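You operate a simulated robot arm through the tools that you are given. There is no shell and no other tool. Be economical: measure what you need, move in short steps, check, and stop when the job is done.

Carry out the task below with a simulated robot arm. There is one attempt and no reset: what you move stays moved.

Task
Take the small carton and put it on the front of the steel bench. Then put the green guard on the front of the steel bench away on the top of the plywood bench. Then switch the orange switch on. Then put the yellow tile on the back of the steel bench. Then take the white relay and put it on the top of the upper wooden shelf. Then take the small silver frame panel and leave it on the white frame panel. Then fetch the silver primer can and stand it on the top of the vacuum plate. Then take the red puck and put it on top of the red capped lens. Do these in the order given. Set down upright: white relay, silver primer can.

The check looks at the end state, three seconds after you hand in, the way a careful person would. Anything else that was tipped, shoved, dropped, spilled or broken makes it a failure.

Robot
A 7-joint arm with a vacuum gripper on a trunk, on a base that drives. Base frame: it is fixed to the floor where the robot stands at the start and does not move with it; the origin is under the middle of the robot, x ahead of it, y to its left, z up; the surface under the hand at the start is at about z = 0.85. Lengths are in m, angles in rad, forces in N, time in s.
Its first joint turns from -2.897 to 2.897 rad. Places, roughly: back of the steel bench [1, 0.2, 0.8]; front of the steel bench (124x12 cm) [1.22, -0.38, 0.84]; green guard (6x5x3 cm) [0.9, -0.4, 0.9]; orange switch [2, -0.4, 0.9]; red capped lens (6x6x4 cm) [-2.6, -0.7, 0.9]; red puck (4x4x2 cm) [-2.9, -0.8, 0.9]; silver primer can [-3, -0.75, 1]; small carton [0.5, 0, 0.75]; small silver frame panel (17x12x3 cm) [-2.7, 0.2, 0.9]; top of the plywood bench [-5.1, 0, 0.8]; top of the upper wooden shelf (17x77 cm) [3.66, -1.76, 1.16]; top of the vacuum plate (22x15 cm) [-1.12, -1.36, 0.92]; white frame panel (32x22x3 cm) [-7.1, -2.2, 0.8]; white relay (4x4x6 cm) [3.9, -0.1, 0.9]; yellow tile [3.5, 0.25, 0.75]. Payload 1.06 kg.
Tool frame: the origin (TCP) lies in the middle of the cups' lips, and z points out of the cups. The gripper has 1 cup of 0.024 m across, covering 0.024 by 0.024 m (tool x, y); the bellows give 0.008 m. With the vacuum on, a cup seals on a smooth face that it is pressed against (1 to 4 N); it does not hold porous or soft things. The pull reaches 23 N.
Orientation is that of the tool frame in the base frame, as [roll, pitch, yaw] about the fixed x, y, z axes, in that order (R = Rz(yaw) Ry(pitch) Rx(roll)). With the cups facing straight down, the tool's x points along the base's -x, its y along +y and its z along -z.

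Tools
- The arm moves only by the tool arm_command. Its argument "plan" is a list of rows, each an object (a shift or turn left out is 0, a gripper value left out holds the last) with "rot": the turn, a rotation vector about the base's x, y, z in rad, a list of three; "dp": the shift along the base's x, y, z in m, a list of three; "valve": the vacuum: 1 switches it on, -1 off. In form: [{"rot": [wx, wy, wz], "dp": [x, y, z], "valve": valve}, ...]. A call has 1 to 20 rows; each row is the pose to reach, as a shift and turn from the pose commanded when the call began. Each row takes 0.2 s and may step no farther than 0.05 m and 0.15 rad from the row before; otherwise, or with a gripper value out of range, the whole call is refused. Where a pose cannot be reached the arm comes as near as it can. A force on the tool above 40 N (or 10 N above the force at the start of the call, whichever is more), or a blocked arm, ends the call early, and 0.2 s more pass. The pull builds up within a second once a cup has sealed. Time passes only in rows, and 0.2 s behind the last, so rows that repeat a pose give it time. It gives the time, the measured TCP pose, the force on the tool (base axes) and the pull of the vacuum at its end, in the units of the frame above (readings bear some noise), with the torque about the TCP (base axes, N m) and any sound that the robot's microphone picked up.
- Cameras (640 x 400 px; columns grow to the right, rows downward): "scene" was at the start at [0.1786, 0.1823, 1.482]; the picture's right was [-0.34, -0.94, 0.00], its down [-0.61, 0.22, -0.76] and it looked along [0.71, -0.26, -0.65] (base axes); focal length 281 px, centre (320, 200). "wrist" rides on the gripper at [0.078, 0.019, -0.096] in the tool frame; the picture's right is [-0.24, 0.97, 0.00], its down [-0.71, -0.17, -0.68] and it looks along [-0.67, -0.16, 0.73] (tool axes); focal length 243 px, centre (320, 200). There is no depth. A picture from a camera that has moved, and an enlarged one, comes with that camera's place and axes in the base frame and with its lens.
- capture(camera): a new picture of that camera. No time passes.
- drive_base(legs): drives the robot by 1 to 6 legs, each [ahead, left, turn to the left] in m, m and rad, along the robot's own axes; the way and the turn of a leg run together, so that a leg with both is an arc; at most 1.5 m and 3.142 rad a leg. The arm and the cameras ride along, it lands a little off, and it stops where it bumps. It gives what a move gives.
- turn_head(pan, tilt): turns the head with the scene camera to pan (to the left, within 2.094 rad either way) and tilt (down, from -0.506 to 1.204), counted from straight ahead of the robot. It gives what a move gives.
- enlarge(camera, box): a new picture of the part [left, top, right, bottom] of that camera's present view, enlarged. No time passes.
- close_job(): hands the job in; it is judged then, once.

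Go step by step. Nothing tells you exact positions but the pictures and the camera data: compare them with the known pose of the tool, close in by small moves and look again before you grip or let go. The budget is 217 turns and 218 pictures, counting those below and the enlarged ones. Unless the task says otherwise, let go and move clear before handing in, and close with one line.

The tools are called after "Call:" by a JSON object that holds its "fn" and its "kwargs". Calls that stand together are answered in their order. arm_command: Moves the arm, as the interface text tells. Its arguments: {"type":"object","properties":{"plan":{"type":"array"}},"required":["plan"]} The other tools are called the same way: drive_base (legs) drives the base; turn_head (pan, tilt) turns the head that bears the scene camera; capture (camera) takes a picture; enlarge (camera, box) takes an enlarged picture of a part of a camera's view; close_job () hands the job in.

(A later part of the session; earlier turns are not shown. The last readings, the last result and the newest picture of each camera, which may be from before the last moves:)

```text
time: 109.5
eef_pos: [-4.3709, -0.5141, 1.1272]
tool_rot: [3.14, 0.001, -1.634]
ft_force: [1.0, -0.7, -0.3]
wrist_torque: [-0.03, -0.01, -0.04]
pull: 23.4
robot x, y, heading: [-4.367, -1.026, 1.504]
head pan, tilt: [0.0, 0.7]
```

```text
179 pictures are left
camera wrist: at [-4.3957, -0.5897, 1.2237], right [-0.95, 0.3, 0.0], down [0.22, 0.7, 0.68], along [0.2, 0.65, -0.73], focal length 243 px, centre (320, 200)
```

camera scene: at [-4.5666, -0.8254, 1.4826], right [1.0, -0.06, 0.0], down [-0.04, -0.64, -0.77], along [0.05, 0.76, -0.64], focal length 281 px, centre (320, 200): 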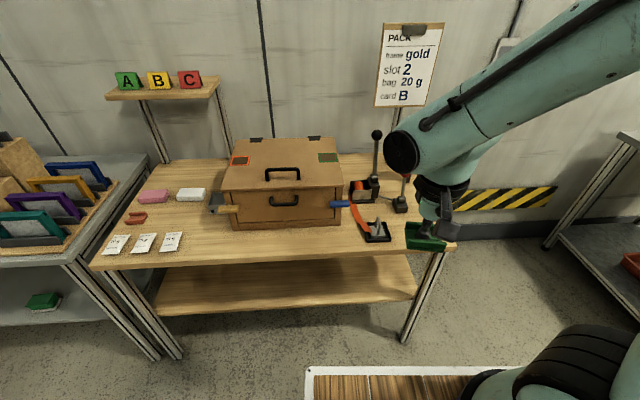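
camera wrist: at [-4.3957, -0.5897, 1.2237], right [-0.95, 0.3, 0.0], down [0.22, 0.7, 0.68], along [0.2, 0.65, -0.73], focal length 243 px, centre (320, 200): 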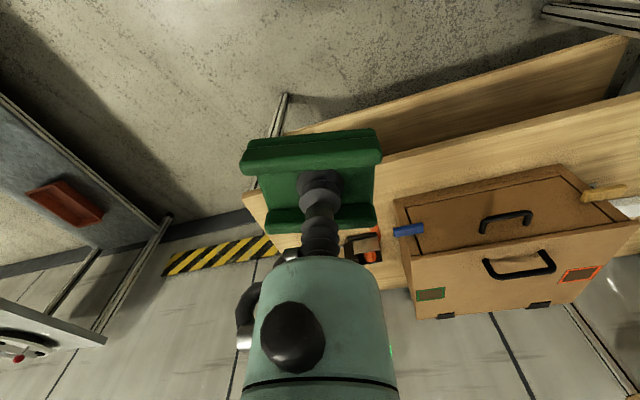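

There is a free patch on the plywood top between the three cards and the wooden box near (-4.91, -0.21). I shift the base left and look from above.

Call:
{"fn": "drive_base", "kwargs": {"legs": [[0, 0.4, 0]]}}

Call:
{"fn": "capture", "kwargs": {"camera": "scene"}}

Call:
{"fn": "capture", "kwargs": {"camera": "wrist"}}

```text
time: 112.1
eef_pos: [-4.7898, -0.4841, 1.1272]
tool_rot: [3.141, 0.0, -1.644]
ft_force: [1.1, 1.6, -0.2]
wrist_torque: [0.0, 0.0, -0.03]
pull: 22.8
robot x, y, heading: [-4.7904, -0.9956, 1.499]
head pan, tilt: [0.0, 0.7]
```

```text
178 pictures are left
camera scene: at [-4.9885, -0.7941, 1.4826], right [1.0, -0.07, 0.0], down [-0.05, -0.64, -0.76], along [0.06, 0.76, -0.64], focal length 281 px, centre (320, 200)
```

scene: 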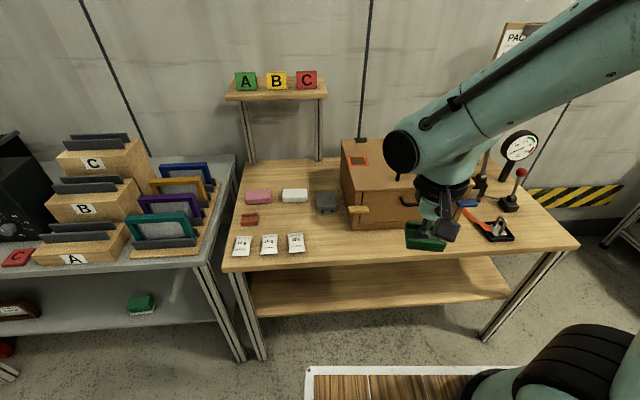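

```text
177 pictures are left
camera wrist: at [-4.8154, -0.56, 1.2238], right [-0.95, 0.31, 0.0], down [0.22, 0.69, 0.68], along [0.21, 0.65, -0.73], focal length 243 px, centre (320, 200)
```

wrist: 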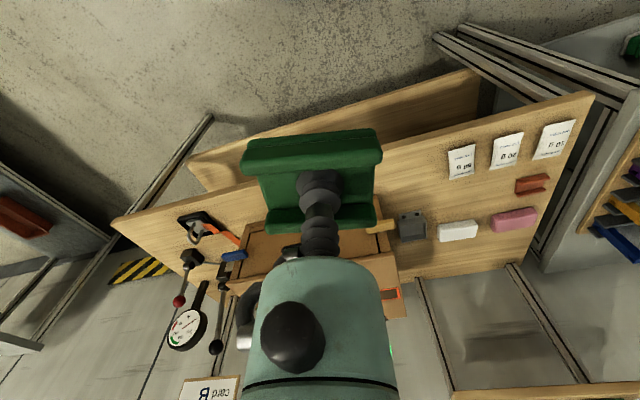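

Triangulating the cards puts the plywood top at z ≈ 0.77. Target spot (-4.92, -0.165); moving over it and down to about 0.84.

Call:
{"fn": "arm_command", "kwargs": {"plan": [{"dp": [-0.03, 0.035, 0]}, {"dp": [-0.06, 0.07, 0]}, {"dp": [-0.09, 0.105, 0]}, {"dp": [-0.12, 0.14, 0]}, {"dp": [-0.13, 0.185, 0]}, {"dp": [-0.13, 0.23, 0]}, {"dp": [-0.13, 0.275, -0.01]}, {"dp": [-0.13, 0.31, -0.04]}, {"dp": [-0.13, 0.319, -0.08]}, {"dp": [-0.13, 0.319, -0.125]}, {"dp": [-0.13, 0.319, -0.17]}, {"dp": [-0.13, 0.319, -0.21]}, {"dp": [-0.13, 0.319, -0.25]}, {"dp": [-0.13, 0.319, -0.29]}, {"dp": [-0.13, 0.319, -0.29]}]}}

Call:
{"fn": "capture", "kwargs": {"camera": "scene"}}

Call:
{"fn": "capture", "kwargs": {"camera": "wrist"}}

```text
time: 115.3
eef_pos: [-4.922, -0.1651, 0.8384]
tool_rot: [3.141, 0.0, -1.644]
ft_force: [-0.5, 0.3, -1.0]
wrist_torque: [0.03, 0.03, 0.01]
pull: 22.7
robot x, y, heading: [-4.7919, -0.993, 1.497]
head pan, tilt: [0.0, 0.7]
```

```text
176 pictures are left
camera scene: at [-4.9884, -0.7941, 1.4826], right [1.0, -0.07, 0.0], down [-0.05, -0.64, -0.76], along [0.06, 0.76, -0.64], focal length 281 px, centre (320, 200)
```

scene: 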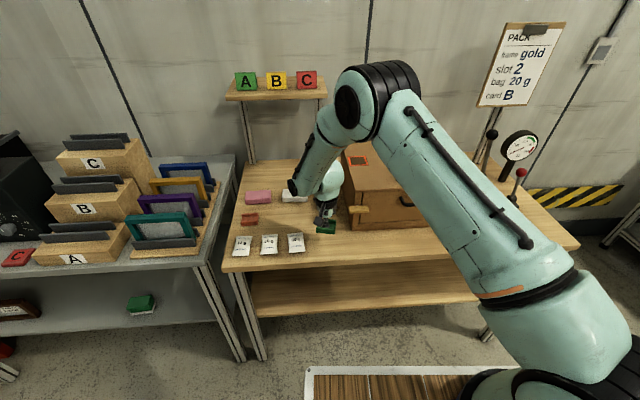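

```text
175 pictures are left
camera wrist: at [-4.9472, -0.2407, 0.9341], right [-0.95, 0.31, 0.0], down [0.22, 0.69, 0.69], along [0.21, 0.65, -0.73], focal length 243 px, centre (320, 200)
```

wrist: 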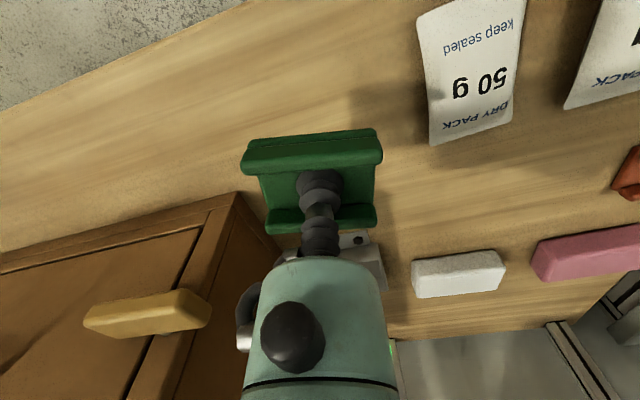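

Clear around it. Lowering in fine steps until contact.

Call:
{"fn": "arm_command", "kwargs": {"plan": [{"dp": [0, 0, -0.03]}, {"dp": [0, 0, -0.045]}, {"dp": [0, 0, -0.052]}, {"dp": [0, 0, -0.056]}, {"dp": [0, 0, -0.059]}, {"dp": [0, 0, -0.059]}]}}

```text
time: 116.7
eef_pos: [-4.92, -0.1657, 0.7781]
tool_rot: [-3.141, -0.001, -1.646]
ft_force: [0.6, 0.0, -0.4]
wrist_torque: [0.02, 0.01, 0.01]
pull: 22.8
robot x, y, heading: [-4.7925, -0.9942, 1.493]
head pan, tilt: [0.0, 0.7]
```

Call:
{"fn": "arm_command", "kwargs": {"plan": [{"dp": [0, 0, -0.003]}, {"dp": [0, 0, -0.006]}, {"dp": [0, 0, -0.006]}]}}

```text
time: 117.5
eef_pos: [-4.9196, -0.1643, 0.7719]
tool_rot: [-3.141, 0.0, -1.645]
ft_force: [-0.1, 0.2, 0.7]
wrist_torque: [0.02, -0.01, -0.04]
pull: 22.8
robot x, y, heading: [-4.7911, -0.9957, 1.499]
head pan, tilt: [0.0, 0.7]
```

Call:
{"fn": "arm_command", "kwargs": {"plan": [{"dp": [0, 0, -0.003]}, {"dp": [0, 0, -0.006]}, {"dp": [0, 0, -0.006]}]}}

Call:
{"fn": "enlarge", "kwargs": {"camera": "scene", "box": [280, 180, 380, 250]}}

```text
time: 118.3
eef_pos: [-4.9202, -0.1653, 0.7679]
tool_rot: [-3.141, 0.002, -1.644]
ft_force: [0.9, 1.1, 6.8]
wrist_torque: [0.07, -0.01, 0.0]
pull: 22.7
robot x, y, heading: [-4.7922, -0.9972, 1.501]
head pan, tilt: [0.0, 0.7]
```

```text
5.71 times, centred on (330, 215) of scene
camera zoom: at [-4.9884, -0.7943, 1.4826], right [1.0, -0.07, 0.0], down [-0.05, -0.64, -0.77], along [0.06, 0.76, -0.64], focal length 1606 px, centre (263, 114)
```

zoom: 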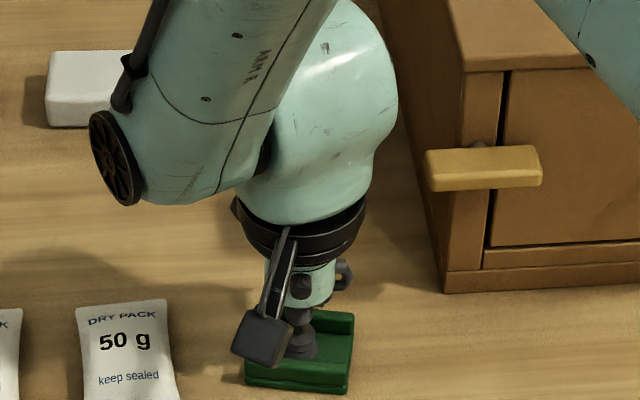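

Contact at 6.8 N. Releasing and rising away from the guard.

Call:
{"fn": "arm_command", "kwargs": {"plan": [{"dp": [0, 0, 0.002], "valve": -1}, {"dp": [0, 0, 0.003]}, {"dp": [0, 0, 0.004]}, {"dp": [0, 0, 0.006]}, {"dp": [0, 0, 0.015]}, {"dp": [0, 0, 0.05]}, {"dp": [0, 0, 0.1]}, {"dp": [0, 0, 0.15]}, {"dp": [0, -0.01, 0.2]}, {"dp": [0, -0.03, 0.24]}, {"dp": [0.03, -0.07, 0.26]}, {"dp": [0.06, -0.1, 0.28]}, {"dp": [0.09, -0.13, 0.3]}, {"dp": [0.1, -0.17, 0.32]}, {"dp": [0.11, -0.21, 0.34]}, {"dp": [0.12, -0.25, 0.36]}, {"dp": [0.13, -0.29, 0.36]}, {"dp": [0.13, -0.31, 0.36]}]}}

Call:
{"fn": "capture", "kwargs": {"camera": "scene"}}

```text
refused: row 9 steps farther than a row can; nothing moved
```

```text
173 pictures are left
camera scene: at [-4.9884, -0.7943, 1.4826], right [1.0, -0.07, 0.0], down [-0.05, -0.64, -0.77], along [0.06, 0.76, -0.64], focal length 281 px, centre (320, 200)
```

scene: 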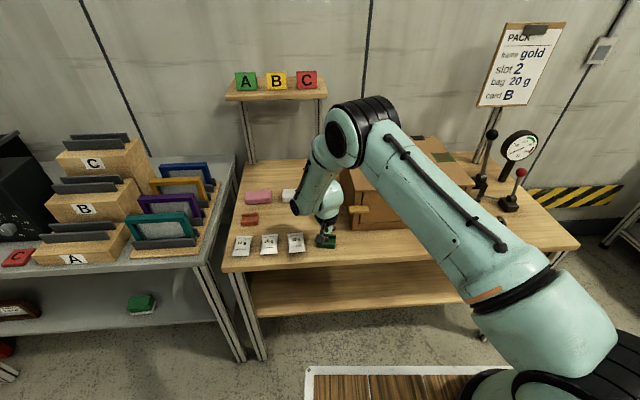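

Call:
{"fn": "arm_command", "kwargs": {"plan": [{"dp": [0, 0, 0.002], "valve": -1}, {"dp": [0, 0, 0.003]}, {"dp": [0, 0, 0.004]}, {"dp": [0, 0, 0.006]}, {"dp": [0, 0, 0.015]}, {"dp": [0, 0, 0.05]}, {"dp": [0, 0, 0.09]}, {"dp": [0, 0, 0.13]}, {"dp": [0, -0.01, 0.17]}, {"dp": [0, -0.03, 0.21]}, {"dp": [0.02, -0.06, 0.24]}, {"dp": [0.04, -0.09, 0.27]}, {"dp": [0.06, -0.12, 0.3]}, {"dp": [0.08, -0.15, 0.33]}, {"dp": [0.1, -0.19, 0.35]}, {"dp": [0.11, -0.23, 0.36]}, {"dp": [0.12, -0.27, 0.36]}, {"dp": [0.13, -0.31, 0.36]}, {"dp": [0.13, -0.31, 0.36]}]}}

Call:
{"fn": "capture", "kwargs": {"camera": "scene"}}

Call:
{"fn": "turn_head", "kwargs": {"pan": -1.6, "tilt": 0.5}}

Call:
{"fn": "capture", "kwargs": {"camera": "scene"}}

```text
time: 122.3
eef_pos: [-4.7896, -0.4789, 1.1287]
tool_rot: [-3.141, 0.001, -1.647]
ft_force: [0.5, 0.2, 0.0]
wrist_torque: [-0.02, 0.02, -0.06]
pull: 0.0
robot x, y, heading: [-4.7922, -0.994, 1.496]
head pan, tilt: [0.0, 0.7]
```

```text
172 pictures are left
camera scene: at [-4.9884, -0.794, 1.4826], right [1.0, -0.07, 0.0], down [-0.05, -0.64, -0.76], along [0.06, 0.76, -0.64], focal length 281 px, centre (320, 200)
```

scene: 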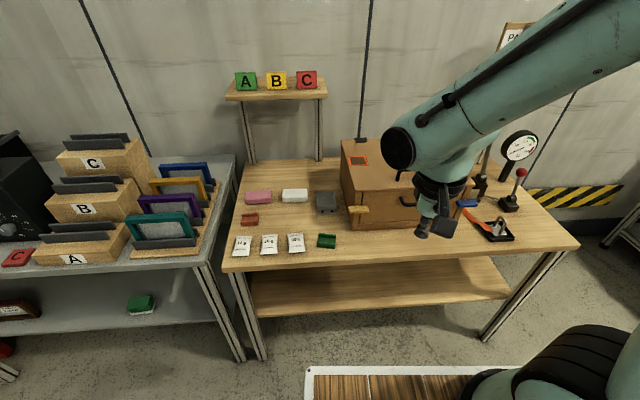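

```text
time: 124.0
eef_pos: [-4.7904, -0.479, 1.1277]
tool_rot: [3.141, -0.001, -1.645]
ft_force: [-0.4, -0.7, 0.2]
wrist_torque: [-0.03, 0.03, -0.03]
pull: 0.0
robot x, y, heading: [-4.7883, -0.9948, 1.503]
head pan, tilt: [-1.6, 0.499]
```

```text
171 pictures are left
camera scene: at [-4.9042, -0.8882, 1.5003], right [-0.1, -0.99, 0.0], down [-0.48, 0.05, -0.88], along [0.87, -0.09, -0.48], focal length 281 px, centre (320, 200)
```

scene: 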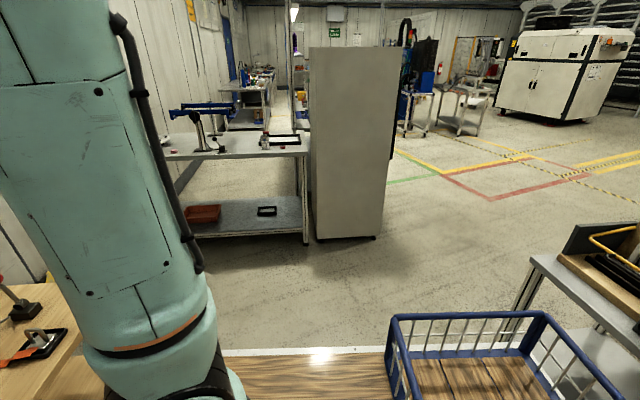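

The guard is on the plywood bench. Now back to the steel bench for the orange switch: turn to +x, go out the way I came.

Call:
{"fn": "drive_base", "kwargs": {"legs": [[0, 0, -1.5], [1.15, 0, 0], [0, 0, -1.57]]}}

Call:
{"fn": "turn_head", "kwargs": {"pan": 0, "tilt": 0.5}}

Call:
{"fn": "capture", "kwargs": {"camera": "scene"}}

```text
time: 137.4
eef_pos: [-3.5907, -1.5061, 1.128]
tool_rot: [3.14, 0.0, 1.576]
ft_force: [0.4, -0.1, -0.5]
wrist_torque: [0.0, 0.0, 0.0]
pull: 0.1
robot x, y, heading: [-3.6332, -0.9935, -1.572]
head pan, tilt: [-1.6, 0.499]
```

```text
time: 139.0
eef_pos: [-3.5897, -1.5061, 1.1276]
tool_rot: [-3.14, 0.001, 1.577]
ft_force: [-0.1, -0.5, 0.7]
wrist_torque: [0.0, 0.01, 0.05]
pull: 0.0
robot x, y, heading: [-3.6268, -0.9933, -1.566]
head pan, tilt: [0.0, 0.499]
```

```text
170 pictures are left
camera scene: at [-3.4197, -1.1793, 1.5003], right [-1.0, 0.0, 0.0], down [0.0, 0.48, -0.88], along [0.0, -0.88, -0.48], focal length 281 px, centre (320, 200)
```

scene: 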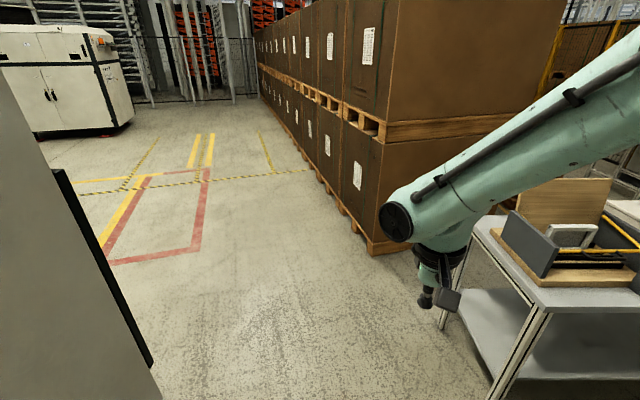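

Clear ahead. Continuing out and east.

Call:
{"fn": "drive_base", "kwargs": {"legs": [[1.3, 0, 0], [0, 0, 1.56], [1.5, 0, 0], [1.5, 0, 0]]}}

Call:
{"fn": "turn_head", "kwargs": {"pan": 0.1, "tilt": 0.4}}

Call:
{"fn": "capture", "kwargs": {"camera": "scene"}}

```text
time: 163.3
eef_pos: [-0.1341, -2.2057, 1.1285]
tool_rot: [-3.141, -0.001, 3.141]
ft_force: [-0.1, 0.7, 0.1]
wrist_torque: [-0.03, -0.01, -0.02]
pull: 0.0
robot x, y, heading: [-0.6508, -2.2472, -0.004]
head pan, tilt: [0.0, 0.499]
```

```text
time: 163.9
eef_pos: [-0.1324, -2.2053, 1.1271]
tool_rot: [3.142, 0.002, 3.141]
ft_force: [0.2, 0.2, -0.2]
wrist_torque: [0.02, 0.0, 0.0]
pull: 0.0
robot x, y, heading: [-0.6475, -2.244, 0.004]
head pan, tilt: [0.099, 0.4]
```

```text
169 pictures are left
camera scene: at [-0.4588, -2.0221, 1.5094], right [0.1, -1.0, 0.0], down [-0.39, -0.04, -0.92], along [0.92, 0.09, -0.39], focal length 281 px, centre (320, 200)
```

scene: 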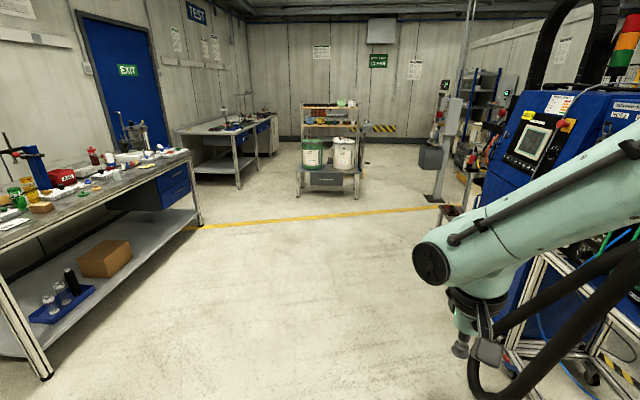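

The machine's hose is to my right, so I edge left, pass it, then angle toward the bench's far end.

Call:
{"fn": "drive_base", "kwargs": {"legs": [[0, 0.2, 0], [0.75, 0, 0], [0.9, 0.5, 0], [0.8, 0, 0], [0, 0, 1.57]]}}

Call:
{"fn": "turn_head", "kwargs": {"pan": 0, "tilt": 0.6}}

Call:
{"fn": "capture", "kwargs": {"camera": "scene"}}

```text
time: 181.8
eef_pos: [1.7947, -1.0535, 1.1276]
tool_rot: [-3.14, -0.001, -1.616]
ft_force: [0.8, -0.3, 0.6]
wrist_torque: [0.0, -0.01, 0.04]
pull: 0.1
robot x, y, heading: [1.8099, -1.5689, 1.523]
head pan, tilt: [0.099, 0.4]
```

```text
time: 182.5
eef_pos: [1.7936, -1.0531, 1.1273]
tool_rot: [3.141, -0.001, -1.615]
ft_force: [0.5, -0.9, 0.1]
wrist_torque: [-0.02, -0.01, 0.02]
pull: 0.0
robot x, y, heading: [1.8058, -1.5705, 1.528]
head pan, tilt: [0.0, 0.6]
```

```text
168 pictures are left
camera scene: at [1.6056, -1.3724, 1.4913], right [1.0, -0.04, 0.0], down [-0.03, -0.56, -0.83], along [0.04, 0.82, -0.56], focal length 281 px, centre (320, 200)
```

scene: 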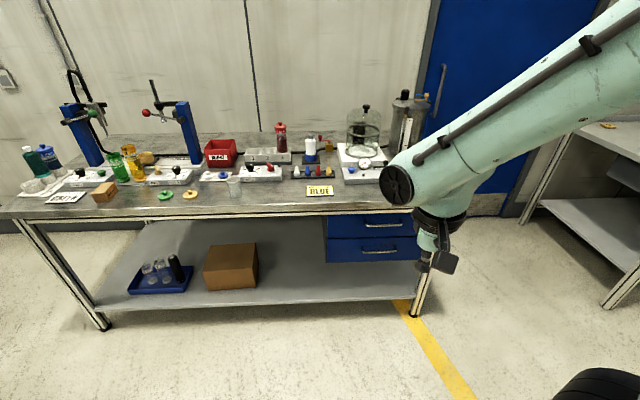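

Moving closer to the bench and looking at its right end, which the arm hides now.

Call:
{"fn": "drive_base", "kwargs": {"legs": [[0.45, 0, 0.04]]}}

Call:
{"fn": "turn_head", "kwargs": {"pan": -0.2, "tilt": 0.7}}

Call:
{"fn": "capture", "kwargs": {"camera": "scene"}}

Call:
{"fn": "capture", "kwargs": {"camera": "wrist"}}

```text
time: 185.2
eef_pos: [1.787, -0.6019, 1.1269]
tool_rot: [-3.141, 0.0, -1.576]
ft_force: [0.9, -0.1, -0.6]
wrist_torque: [0.03, 0.03, 0.01]
pull: 0.1
robot x, y, heading: [1.8212, -1.1177, 1.562]
head pan, tilt: [0.0, 0.6]
```

```text
time: 185.9
eef_pos: [1.787, -0.6033, 1.1277]
tool_rot: [-3.142, 0.0, -1.579]
ft_force: [-0.1, -0.6, 0.6]
wrist_torque: [0.01, -0.01, -0.01]
pull: 0.3
robot x, y, heading: [1.8206, -1.1201, 1.567]
head pan, tilt: [-0.201, 0.7]
```

```text
167 pictures are left
camera scene: at [1.6271, -0.9333, 1.4826], right [0.98, -0.21, 0.0], down [-0.13, -0.63, -0.77], along [0.16, 0.75, -0.64], focal length 281 px, centre (320, 200)
```

scene: 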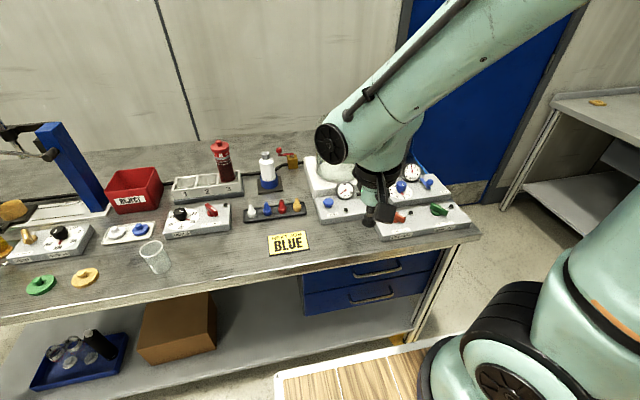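

```text
166 pictures are left
camera wrist: at [1.7668, -0.6801, 1.2236], right [-0.97, 0.24, 0.0], down [0.18, 0.71, 0.68], along [0.17, 0.66, -0.73], focal length 243 px, centre (320, 200)
```

wrist: 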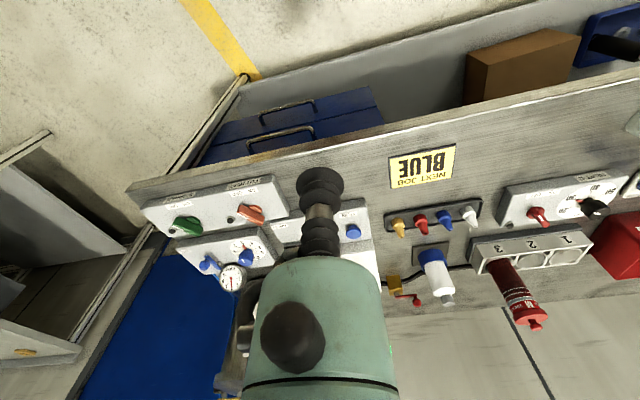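

Call:
{"fn": "enlarge", "kwargs": {"camera": "wrist", "box": [130, 160, 300, 270]}}

Call:
{"fn": "enlarge", "kwargs": {"camera": "scene", "box": [360, 170, 480, 250]}}

```text
3.64 times, centred on (215, 215) of wrist
camera zoom: at [1.7668, -0.6801, 1.2236], right [-0.97, 0.24, 0.0], down [0.18, 0.71, 0.68], along [0.17, 0.66, -0.73], focal length 882 px, centre (702, 146)
```

zoom: 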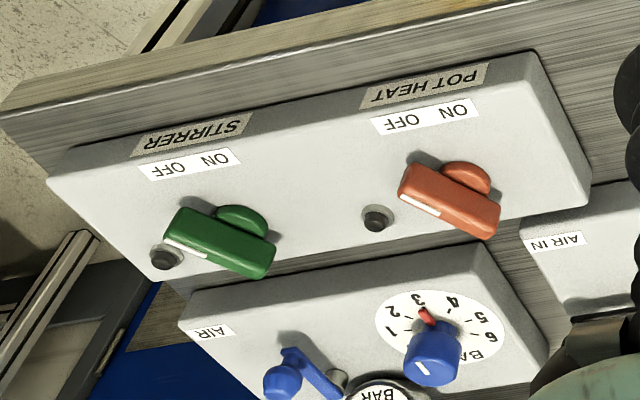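

```text
5.00 times, centred on (420, 210) of scene
camera zoom: at [1.6271, -0.9333, 1.4826], right [0.98, -0.21, 0.0], down [-0.13, -0.63, -0.77], along [0.16, 0.75, -0.64], focal length 1405 px, centre (-180, 150)
```

zoom: 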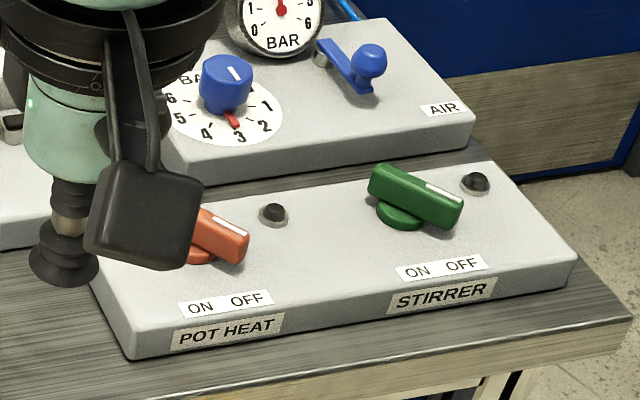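

The orange "POT HEAT" bar knob points to OFF, with ON to the front-left; it sits at about (1.98, -0.383), top z ≈ 0.91. I bring the tool above it for a better look.

Call:
{"fn": "arm_command", "kwargs": {"plan": [{"dp": [0.04, 0.02, 0]}, {"dp": [0.08, 0.05, 0]}, {"dp": [0.12, 0.08, 0]}, {"dp": [0.15, 0.11, -0.02]}, {"dp": [0.18, 0.145, -0.03]}, {"dp": [0.2, 0.18, -0.05]}, {"dp": [0.2, 0.21, -0.07]}, {"dp": [0.2, 0.23, -0.1]}, {"dp": [0.2, 0.23, -0.1]}]}}

Call:
{"fn": "enlarge", "kwargs": {"camera": "wrist", "box": [200, 60, 460, 240]}}

Call:
{"fn": "enlarge", "kwargs": {"camera": "scene", "box": [360, 170, 480, 250]}}

```text
time: 187.9
eef_pos: [1.9885, -0.375, 1.0274]
tool_rot: [3.141, 0.0, -1.577]
ft_force: [0.5, 0.4, -0.2]
wrist_torque: [-0.01, 0.0, -0.01]
pull: 0.2
robot x, y, heading: [1.8171, -1.1146, 1.564]
head pan, tilt: [-0.201, 0.7]
```

```text
2.22 times, centred on (330, 150) of wrist
camera zoom: at [1.9686, -0.452, 1.1244], right [-0.97, 0.24, 0.0], down [0.18, 0.71, 0.68], along [0.17, 0.66, -0.73], focal length 539 px, centre (298, 311)
```

zoom: 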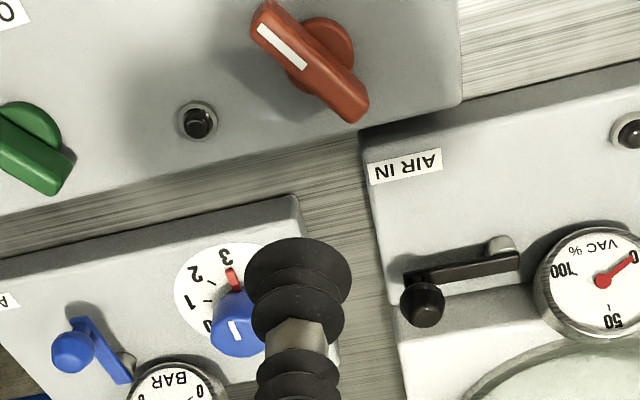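

```text
5.00 times, centred on (420, 210) of scene
camera zoom: at [1.6272, -0.9334, 1.4826], right [0.98, -0.21, 0.0], down [-0.13, -0.63, -0.76], along [0.16, 0.75, -0.64], focal length 1405 px, centre (-180, 150)
```

zoom: 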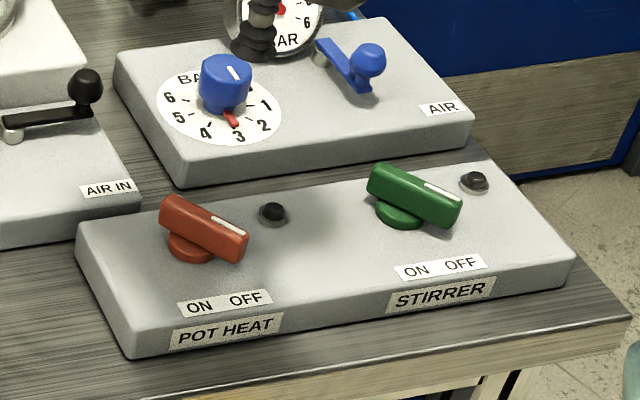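

The knob's axis is at (1.982, -0.384), its marked end pointing front-right at about -57°. I'll lower the cup beside its right face and then sweep the marked end around toward ON.

Call:
{"fn": "arm_command", "kwargs": {"plan": [{"dp": [0.029, -0.008, 0]}, {"dp": [0.029, -0.008, -0.04]}, {"dp": [0.029, -0.008, -0.08]}, {"dp": [0.029, -0.008, -0.11]}, {"dp": [0.029, -0.008, -0.13]}, {"dp": [0.029, -0.008, -0.13]}, {"dp": [0.029, -0.008, -0.13]}]}}

Call:
{"fn": "enlarge", "kwargs": {"camera": "wrist", "box": [220, 60, 480, 240]}}

Call:
{"fn": "enlarge", "kwargs": {"camera": "scene", "box": [360, 170, 480, 250]}}

```text
time: 189.6
eef_pos: [2.0159, -0.3787, 0.8994]
tool_rot: [3.141, 0.002, -1.579]
ft_force: [0.0, 0.4, -1.1]
wrist_torque: [-0.01, 0.02, -0.01]
pull: 0.1
robot x, y, heading: [1.8202, -1.1163, 1.563]
head pan, tilt: [-0.201, 0.7]
```

```text
2.22 times, centred on (350, 150) of wrist
camera zoom: at [1.9966, -0.4566, 0.9947], right [-0.97, 0.24, 0.0], down [0.18, 0.71, 0.68], along [0.17, 0.66, -0.73], focal length 539 px, centre (253, 311)
```

zoom: 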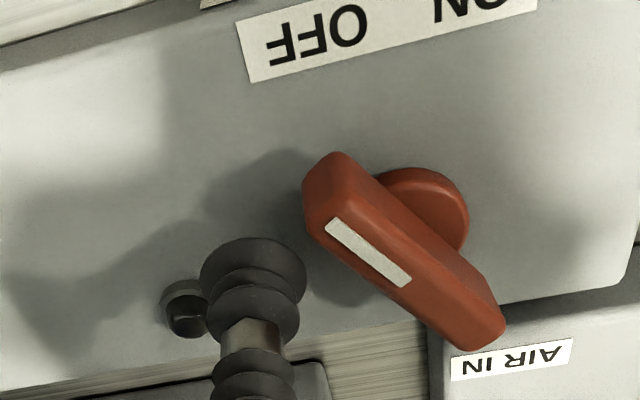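

```text
5.00 times, centred on (420, 210) of scene
camera zoom: at [1.6272, -0.9333, 1.4826], right [0.98, -0.21, 0.0], down [-0.13, -0.63, -0.76], along [0.16, 0.75, -0.64], focal length 1405 px, centre (-180, 150)
```

zoom: 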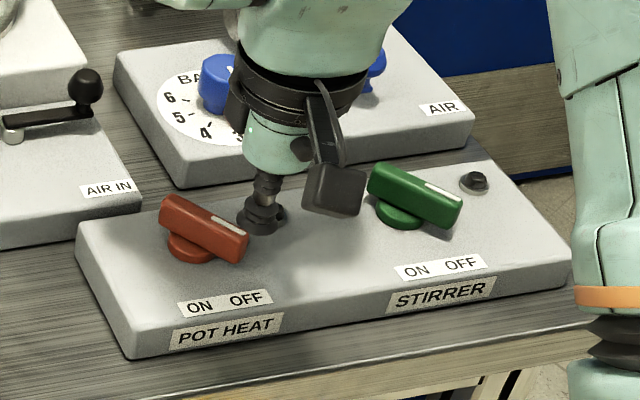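

Good placement. Now the sweep.

Call:
{"fn": "arm_command", "kwargs": {"plan": [{"dp": [-0.007, -0.0085, 0]}, {"dp": [-0.01, -0.0165, 0]}, {"dp": [-0.014, -0.022, 0]}, {"dp": [-0.017, -0.0245, 0]}, {"dp": [-0.02, -0.0267, 0]}, {"dp": [-0.0235, -0.0285, 0]}, {"dp": [-0.027, -0.03, 0]}, {"dp": [-0.027, -0.03, 0]}]}}

Call:
{"fn": "enlarge", "kwargs": {"camera": "wrist", "box": [220, 60, 480, 240]}}

Call:
{"fn": "enlarge", "kwargs": {"camera": "scene", "box": [360, 170, 480, 250]}}

```text
time: 191.3
eef_pos: [1.9897, -0.4108, 0.8987]
tool_rot: [-3.141, -0.001, -1.577]
ft_force: [1.1, 1.0, -0.2]
wrist_torque: [0.01, -0.02, 0.01]
pull: 0.1
robot x, y, heading: [1.8208, -1.1168, 1.563]
head pan, tilt: [-0.201, 0.7]
```

```text
2.22 times, centred on (350, 150) of wrist
camera zoom: at [1.9694, -0.4886, 0.9942], right [-0.97, 0.24, 0.0], down [0.18, 0.71, 0.68], along [0.17, 0.66, -0.73], focal length 539 px, centre (253, 311)
```

zoom: 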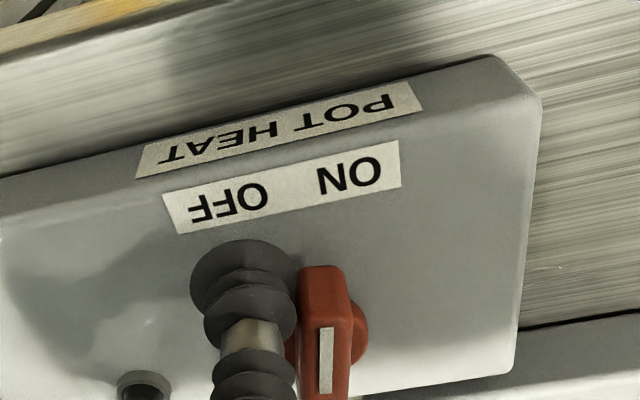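

```text
5.00 times, centred on (420, 210) of scene
camera zoom: at [1.6272, -0.9333, 1.4826], right [0.98, -0.21, 0.0], down [-0.13, -0.63, -0.76], along [0.16, 0.75, -0.64], focal length 1405 px, centre (-180, 150)
```

zoom: 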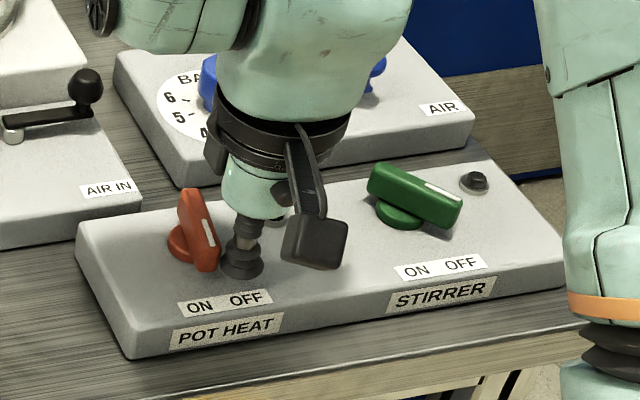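

It has turned about halfway. I continue pushing toward ON.

Call:
{"fn": "arm_command", "kwargs": {"plan": [{"dp": [-0.004, 0, 0]}, {"dp": [-0.008, 0.0, 0]}, {"dp": [-0.012, 0.0, 0]}, {"dp": [-0.016, 0.0, 0]}, {"dp": [-0.016, 0.0, 0]}]}}

Call:
{"fn": "enlarge", "kwargs": {"camera": "scene", "box": [360, 170, 480, 250]}}

```text
time: 192.6
eef_pos: [1.9745, -0.4124, 0.897]
tool_rot: [3.141, -0.001, -1.58]
ft_force: [5.8, -2.4, -0.7]
wrist_torque: [0.07, -0.01, -0.01]
pull: 0.0
robot x, y, heading: [1.8178, -1.1151, 1.561]
head pan, tilt: [-0.201, 0.7]
```

```text
5.00 times, centred on (420, 210) of scene
camera zoom: at [1.6274, -0.9334, 1.4826], right [0.98, -0.21, 0.0], down [-0.13, -0.63, -0.76], along [0.16, 0.75, -0.64], focal length 1405 px, centre (-180, 150)
```

zoom: 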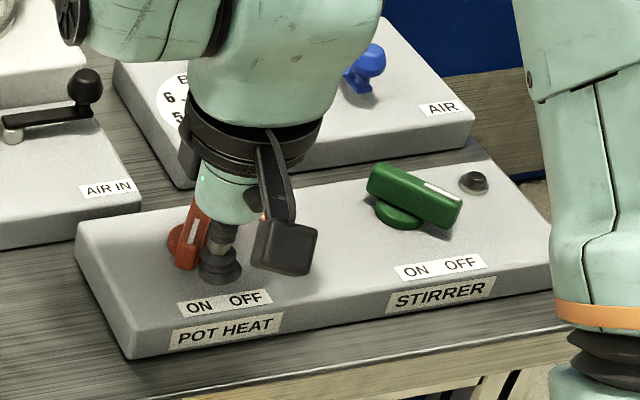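

A red lamp glint appears and the force rose, suggesting the stop. I back off and check.

Call:
{"fn": "arm_command", "kwargs": {"plan": [{"dp": [0.01, -0.004, 0]}, {"dp": [0.02, -0.006, 0.01]}, {"dp": [0.02, -0.006, 0.05]}, {"dp": [0.02, -0.006, 0.09]}, {"dp": [0.03, 0.03, 0.12]}, {"dp": [0.03, 0.05, 0.15]}, {"dp": [0.03, 0.05, 0.15]}]}}

Call:
{"fn": "enlarge", "kwargs": {"camera": "scene", "box": [360, 170, 480, 250]}}

Call:
{"fn": "enlarge", "kwargs": {"camera": "wrist", "box": [200, 0, 480, 240]}}

```text
time: 194.2
eef_pos: [2.0016, -0.3603, 1.0483]
tool_rot: [-3.141, 0.001, -1.579]
ft_force: [0.9, 0.1, 0.0]
wrist_torque: [0.0, 0.02, -0.03]
pull: 0.0
robot x, y, heading: [1.8211, -1.1209, 1.563]
head pan, tilt: [-0.201, 0.7]
```

```text
5.00 times, centred on (420, 210) of scene
camera zoom: at [1.6272, -0.9333, 1.4826], right [0.98, -0.21, 0.0], down [-0.13, -0.63, -0.76], along [0.16, 0.75, -0.64], focal length 1405 px, centre (-180, 150)
```

zoom: 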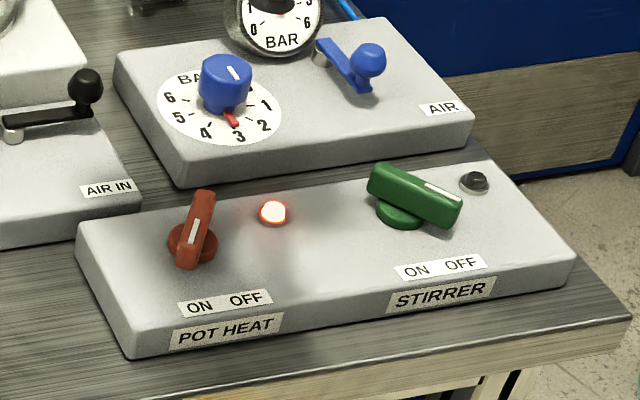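

```text
1.67 times, centred on (340, 120) of wrist
camera zoom: at [1.9814, -0.4379, 1.1451], right [-0.97, 0.24, 0.0], down [0.18, 0.71, 0.68], along [0.17, 0.66, -0.73], focal length 404 px, centre (287, 333)
```

zoom: 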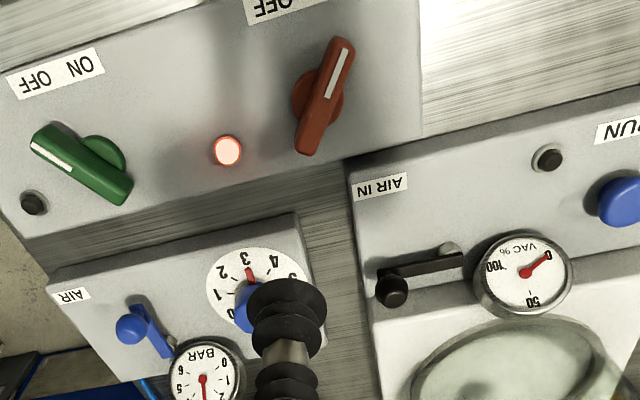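

The POT HEAT lamp is lit – the orange switch is on. Next the yellow tile on the test bench to the right; I retract and look there.

Call:
{"fn": "arm_command", "kwargs": {"plan": [{"dp": [-0.02, -0.04, 0.02]}, {"dp": [-0.05, -0.08, 0.04]}, {"dp": [-0.08, -0.11, 0.06]}, {"dp": [-0.11, -0.14, 0.08]}, {"dp": [-0.14, -0.17, 0.08]}, {"dp": [-0.17, -0.2, 0.08]}, {"dp": [-0.18, -0.24, 0.08]}, {"dp": [-0.18, -0.24, 0.08]}]}}

Call:
{"fn": "drive_base", "kwargs": {"legs": [[-0.3, 0, 0], [0, 0, -1.56]]}}

Call:
{"fn": "turn_head", "kwargs": {"pan": 0.15, "tilt": 0.45}}

Call:
{"fn": "capture", "kwargs": {"camera": "scene"}}

```text
refused: row 2 steps farther than a row can; nothing moved
```

```text
time: 200.1
eef_pos: [2.5712, -1.6155, 1.0492]
tool_rot: [3.141, 0.0, 3.108]
ft_force: [0.5, 0.8, -0.1]
wrist_torque: [-0.04, 0.0, -0.01]
pull: 0.0
robot x, y, heading: [1.818, -1.4151, -0.027]
head pan, tilt: [-0.201, 0.7]
```

```text
time: 200.9
eef_pos: [2.5709, -1.6147, 1.0488]
tool_rot: [-3.141, 0.0, 3.109]
ft_force: [-0.6, 0.0, 0.4]
wrist_torque: [0.02, 0.02, -0.02]
pull: 0.1
robot x, y, heading: [1.813, -1.4131, -0.031]
head pan, tilt: [0.15, 0.45]
```

```text
154 pictures are left
camera scene: at [2.0147, -1.1964, 1.5047], right [0.12, -0.99, 0.0], down [-0.43, -0.05, -0.9], along [0.89, 0.1, -0.44], focal length 281 px, centre (320, 200)
```

scene: 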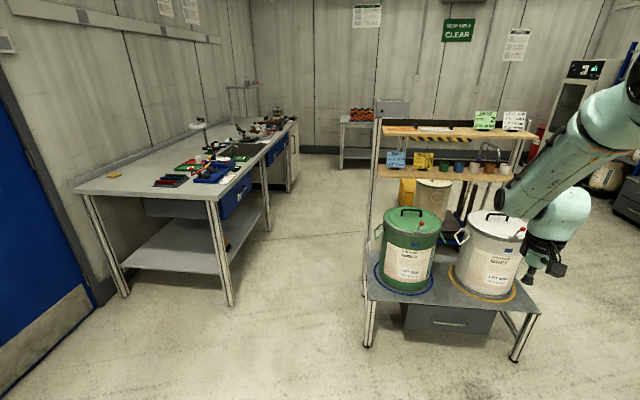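

The tile lies on the test bench near (3.56, 0.33). First retract the arm, then approach that bench from its west end.

Call:
{"fn": "arm_command", "kwargs": {"plan": [{"dp": [-0.04, 0.02, 0.02]}, {"dp": [-0.08, 0.04, 0.03]}, {"dp": [-0.12, 0.06, 0.05]}, {"dp": [-0.16, 0.08, 0.06]}, {"dp": [-0.2, 0.1, 0.07]}, {"dp": [-0.22, 0.13, 0.08]}, {"dp": [-0.23, 0.16, 0.08]}, {"dp": [-0.23, 0.18, 0.08]}]}}

Call:
{"fn": "drive_base", "kwargs": {"legs": [[0.45, 0.36, 0.03], [0.45, 0.5, 0], [0, 0.55, 0]]}}

Call:
{"fn": "capture", "kwargs": {"camera": "scene"}}

Call:
{"fn": "capture", "kwargs": {"camera": "wrist"}}

```text
time: 202.7
eef_pos: [2.3384, -1.4373, 1.1288]
tool_rot: [-3.14, -0.001, 3.107]
ft_force: [-0.1, 0.4, -0.1]
wrist_torque: [0.03, 0.01, 0.02]
pull: 0.0
robot x, y, heading: [1.8154, -1.4128, -0.037]
head pan, tilt: [0.15, 0.45]
```

```text
time: 212.0
eef_pos: [3.2432, -0.0384, 1.1289]
tool_rot: [3.142, -0.001, -3.139]
ft_force: [0.5, -0.8, 0.1]
wrist_torque: [0.02, 0.0, -0.01]
pull: 0.0
robot x, y, heading: [2.7224, -0.0337, 0.001]
head pan, tilt: [0.15, 0.45]
```

```text
153 pictures are left
camera scene: at [2.9105, 0.1904, 1.5048], right [0.15, -0.99, 0.0], down [-0.43, -0.07, -0.9], along [0.89, 0.14, -0.44], focal length 281 px, centre (320, 200)
```

scene: 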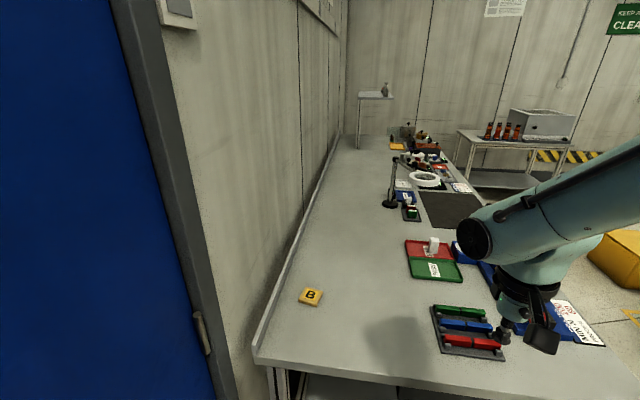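

```text
152 pictures are left
camera wrist: at [3.1641, -0.0184, 1.225], right [0.23, 0.97, 0.0], down [0.71, -0.17, 0.68], along [0.67, -0.16, -0.73], focal length 243 px, centre (320, 200)
```

wrist: 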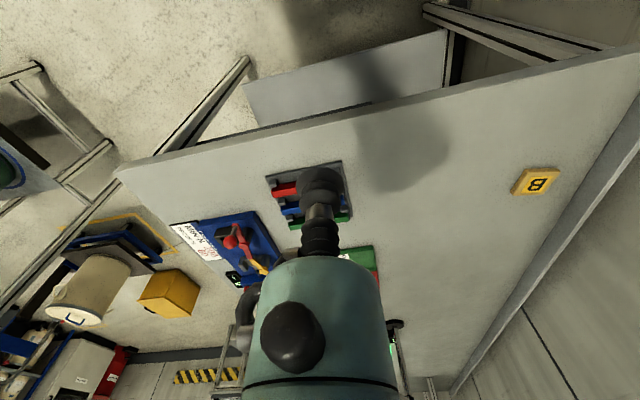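

The tile "B" sits at about (3.554, 0.319, 0.853). Moving above it.

Call:
{"fn": "arm_command", "kwargs": {"plan": [{"dp": [0.03, 0.035, 0]}, {"dp": [0.06, 0.07, 0]}, {"dp": [0.09, 0.105, 0]}, {"dp": [0.12, 0.14, 0]}, {"dp": [0.15, 0.175, 0]}, {"dp": [0.18, 0.21, 0]}, {"dp": [0.21, 0.245, 0]}, {"dp": [0.24, 0.28, 0]}, {"dp": [0.27, 0.315, 0]}, {"dp": [0.3, 0.345, -0.02]}, {"dp": [0.311, 0.357, -0.06]}, {"dp": [0.311, 0.357, -0.1]}, {"dp": [0.311, 0.357, -0.14]}, {"dp": [0.311, 0.357, -0.14]}]}}

Call:
{"fn": "capture", "kwargs": {"camera": "wrist"}}

Call:
{"fn": "capture", "kwargs": {"camera": "scene"}}

```text
time: 215.0
eef_pos: [3.5536, 0.3176, 0.9867]
tool_rot: [-3.141, -0.001, -3.139]
ft_force: [0.4, -0.4, 1.0]
wrist_torque: [0.0, -0.02, 0.03]
pull: 0.1
robot x, y, heading: [2.7216, -0.0338, 0.008]
head pan, tilt: [0.15, 0.45]
```

```text
151 pictures are left
camera wrist: at [3.475, 0.3374, 1.0831], right [0.23, 0.97, 0.0], down [0.71, -0.17, 0.69], along [0.67, -0.16, -0.73], focal length 243 px, centre (320, 200)
```

wrist: 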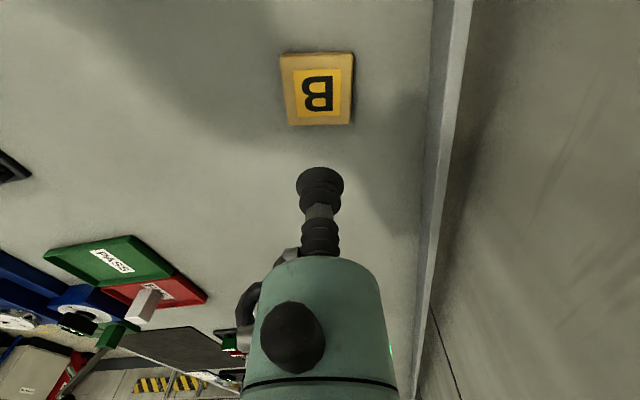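

```text
150 pictures are left
camera scene: at [2.9105, 0.1904, 1.5048], right [0.15, -0.99, 0.0], down [-0.43, -0.07, -0.9], along [0.89, 0.14, -0.44], focal length 281 px, centre (320, 200)
```

scene: 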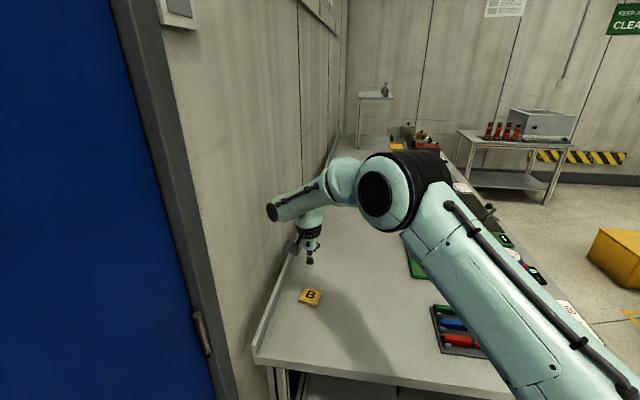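

Centre matches. Descending with the vacuum on.

Call:
{"fn": "arm_command", "kwargs": {"plan": [{"dp": [-0.002, 0, -0.04]}, {"dp": [-0.002, 0, -0.08]}, {"dp": [-0.002, 0, -0.11], "valve": 1}, {"dp": [-0.002, 0, -0.12]}, {"dp": [-0.002, 0, -0.125]}, {"dp": [-0.002, 0, -0.129]}, {"dp": [-0.002, 0, -0.133]}, {"dp": [-0.002, 0, -0.133]}, {"dp": [-0.002, 0, -0.133]}]}}

```text
time: 217.0
eef_pos: [3.5527, 0.319, 0.857]
tool_rot: [3.139, 0.001, -3.138]
ft_force: [6.8, -0.8, 19.0]
wrist_torque: [0.01, 0.06, 0.0]
pull: 23.0
robot x, y, heading: [2.7232, -0.0368, 0.002]
head pan, tilt: [0.15, 0.45]
```

Sealed. Lifting, retracting, and driving back toward the west end of the steel bench.

Call:
{"fn": "arm_command", "kwargs": {"plan": [{"dp": [0, 0, 0.03]}, {"dp": [0, 0, 0.07]}, {"dp": [0, 0, 0.12]}, {"dp": [0, 0, 0.17]}, {"dp": [-0.02, -0.02, 0.21]}, {"dp": [-0.05, -0.04, 0.24]}, {"dp": [-0.08, -0.07, 0.26]}, {"dp": [-0.11, -0.1, 0.28]}, {"dp": [-0.14, -0.13, 0.3]}, {"dp": [-0.17, -0.16, 0.32]}, {"dp": [-0.2, -0.19, 0.33]}, {"dp": [-0.23, -0.22, 0.33]}, {"dp": [-0.26, -0.25, 0.33]}, {"dp": [-0.29, -0.28, 0.33]}, {"dp": [-0.31, -0.31, 0.33]}, {"dp": [-0.31, -0.34, 0.33]}]}}

Call:
{"fn": "drive_base", "kwargs": {"legs": [[0, -0.55, 0], [-0.45, -0.5, 0], [-0.45, -0.3, 0]]}}

Call:
{"fn": "turn_head", "kwargs": {"pan": 1.7, "tilt": 0.5}}

Call:
{"fn": "capture", "kwargs": {"camera": "scene"}}

```text
time: 220.4
eef_pos: [3.2386, -0.0206, 1.1853]
tool_rot: [3.141, 0.0, -3.137]
ft_force: [-0.6, -0.2, -1.2]
wrist_torque: [-0.03, 0.01, -0.01]
pull: 23.3
robot x, y, heading: [2.7217, -0.0355, 0.004]
head pan, tilt: [0.15, 0.45]
```

```text
time: 229.7
eef_pos: [2.3013, -1.3726, 1.1858]
tool_rot: [3.141, -0.001, 3.112]
ft_force: [-0.2, -0.5, -0.2]
wrist_torque: [-0.02, 0.01, 0.05]
pull: 22.7
robot x, y, heading: [1.7848, -1.3718, -0.03]
head pan, tilt: [0.15, 0.45]
```

```text
time: 231.3
eef_pos: [2.3019, -1.3732, 1.1853]
tool_rot: [3.141, 0.0, 3.112]
ft_force: [-0.1, 0.6, -0.4]
wrist_torque: [0.01, -0.02, 0.03]
pull: 22.3
robot x, y, heading: [1.788, -1.3733, -0.03]
head pan, tilt: [1.7, 0.499]
```

```text
149 pictures are left
camera scene: at [1.8812, -1.0734, 1.5003], right [1.0, 0.1, 0.0], down [0.05, -0.48, -0.88], along [-0.09, 0.87, -0.48], focal length 281 px, centre (320, 200)
```

scene: 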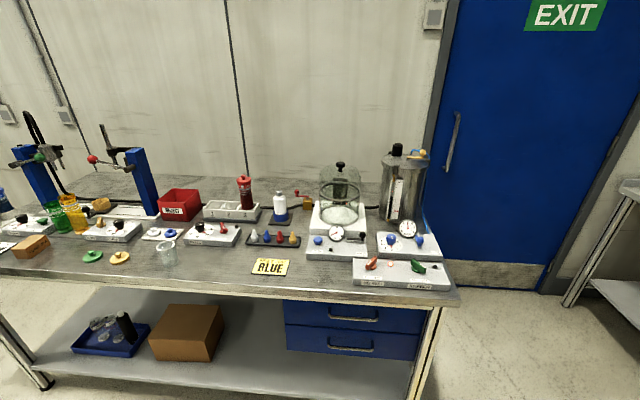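

Call:
{"fn": "drive_base", "kwargs": {"legs": [[-1.418, 0.18, 0], [0, 0, -1.035]]}}

Call:
{"fn": "turn_head", "kwargs": {"pan": 2.09, "tilt": 0.6}}

Call:
{"fn": "capture", "kwargs": {"camera": "scene"}}

Call:
{"fn": "turn_head", "kwargs": {"pan": -2.09, "tilt": 0.7}}

Call:
{"fn": "capture", "kwargs": {"camera": "scene"}}

```text
time: 241.1
eef_pos: [0.6367, -1.596, 1.1861]
tool_rot: [-3.141, -0.001, 2.062]
ft_force: [0.2, 0.3, 0.0]
wrist_torque: [0.01, -0.03, 0.02]
pull: 23.2
robot x, y, heading: [0.3768, -1.1502, -1.082]
head pan, tilt: [1.7, 0.499]
```

```text
time: 241.9
eef_pos: [0.6361, -1.5973, 1.1853]
tool_rot: [3.14, 0.0, 2.06]
ft_force: [0.2, 1.0, -1.1]
wrist_torque: [0.01, -0.01, -0.04]
pull: 23.0
robot x, y, heading: [0.3808, -1.1493, -1.08]
head pan, tilt: [2.089, 0.6]
```

```text
148 pictures are left
camera scene: at [0.6587, -1.0607, 1.4912], right [0.85, -0.53, 0.0], down [-0.3, -0.48, -0.83], along [0.44, 0.7, -0.56], focal length 281 px, centre (320, 200)
```

scene: 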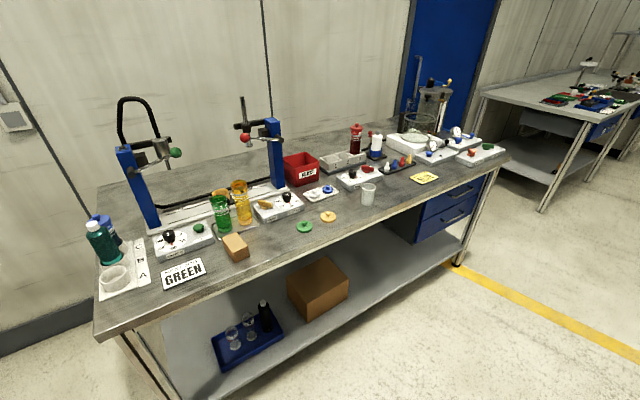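

```text
time: 245.3
eef_pos: [0.6364, -1.5968, 1.1842]
tool_rot: [-3.141, 0.0, 2.061]
ft_force: [0.9, 0.6, -0.4]
wrist_torque: [-0.01, 0.02, -0.01]
pull: 22.6
robot x, y, heading: [0.383, -1.1462, -1.083]
head pan, tilt: [-2.089, 0.7]
```

```text
147 pictures are left
camera scene: at [0.5266, -1.1331, 1.4826], right [0.03, 1.0, 0.0], down [0.64, -0.02, -0.76], along [-0.76, 0.02, -0.64], focal length 281 px, centre (320, 200)
```

scene: 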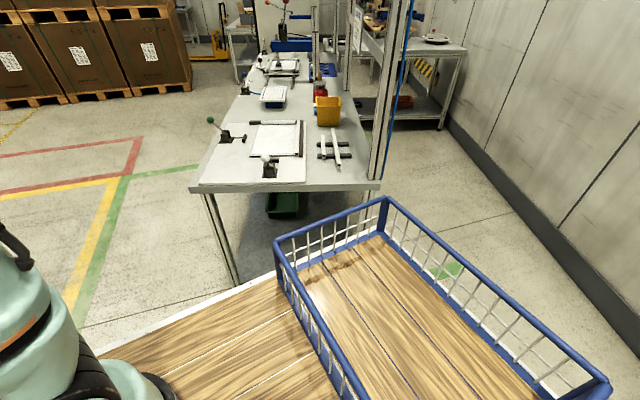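

The gap is clear. Reversing through it, then facing the bench's west end.

Call:
{"fn": "drive_base", "kwargs": {"legs": [[-0.3, -0.04, 0], [-0.8, 0, 0], [0, 0, 1.083]]}}

Call:
{"fn": "turn_head", "kwargs": {"pan": -0.1, "tilt": 0.7}}

Call:
{"fn": "capture", "kwargs": {"camera": "scene"}}

```text
time: 254.0
eef_pos: [0.3369, -0.1735, 1.1855]
tool_rot: [-3.141, 0.001, 3.116]
ft_force: [-0.6, 0.4, -1.3]
wrist_torque: [-0.01, 0.02, -0.07]
pull: 23.0
robot x, y, heading: [-0.1805, -0.1715, -0.03]
head pan, tilt: [-2.089, 0.7]
```

```text
time: 256.0
eef_pos: [0.3362, -0.1736, 1.1862]
tool_rot: [3.141, -0.001, 3.113]
ft_force: [0.3, 0.2, -0.4]
wrist_torque: [0.0, 0.02, 0.01]
pull: 22.7
robot x, y, heading: [-0.1816, -0.1749, -0.033]
head pan, tilt: [-0.099, 0.7]
```

```text
146 pictures are left
camera scene: at [0.0088, 0.0235, 1.4826], right [-0.13, -0.99, 0.0], down [-0.64, 0.08, -0.76], along [0.76, -0.1, -0.64], focal length 281 px, centre (320, 200)
```

scene: 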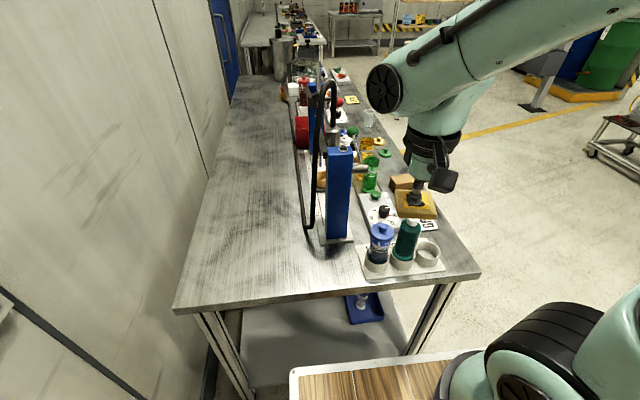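

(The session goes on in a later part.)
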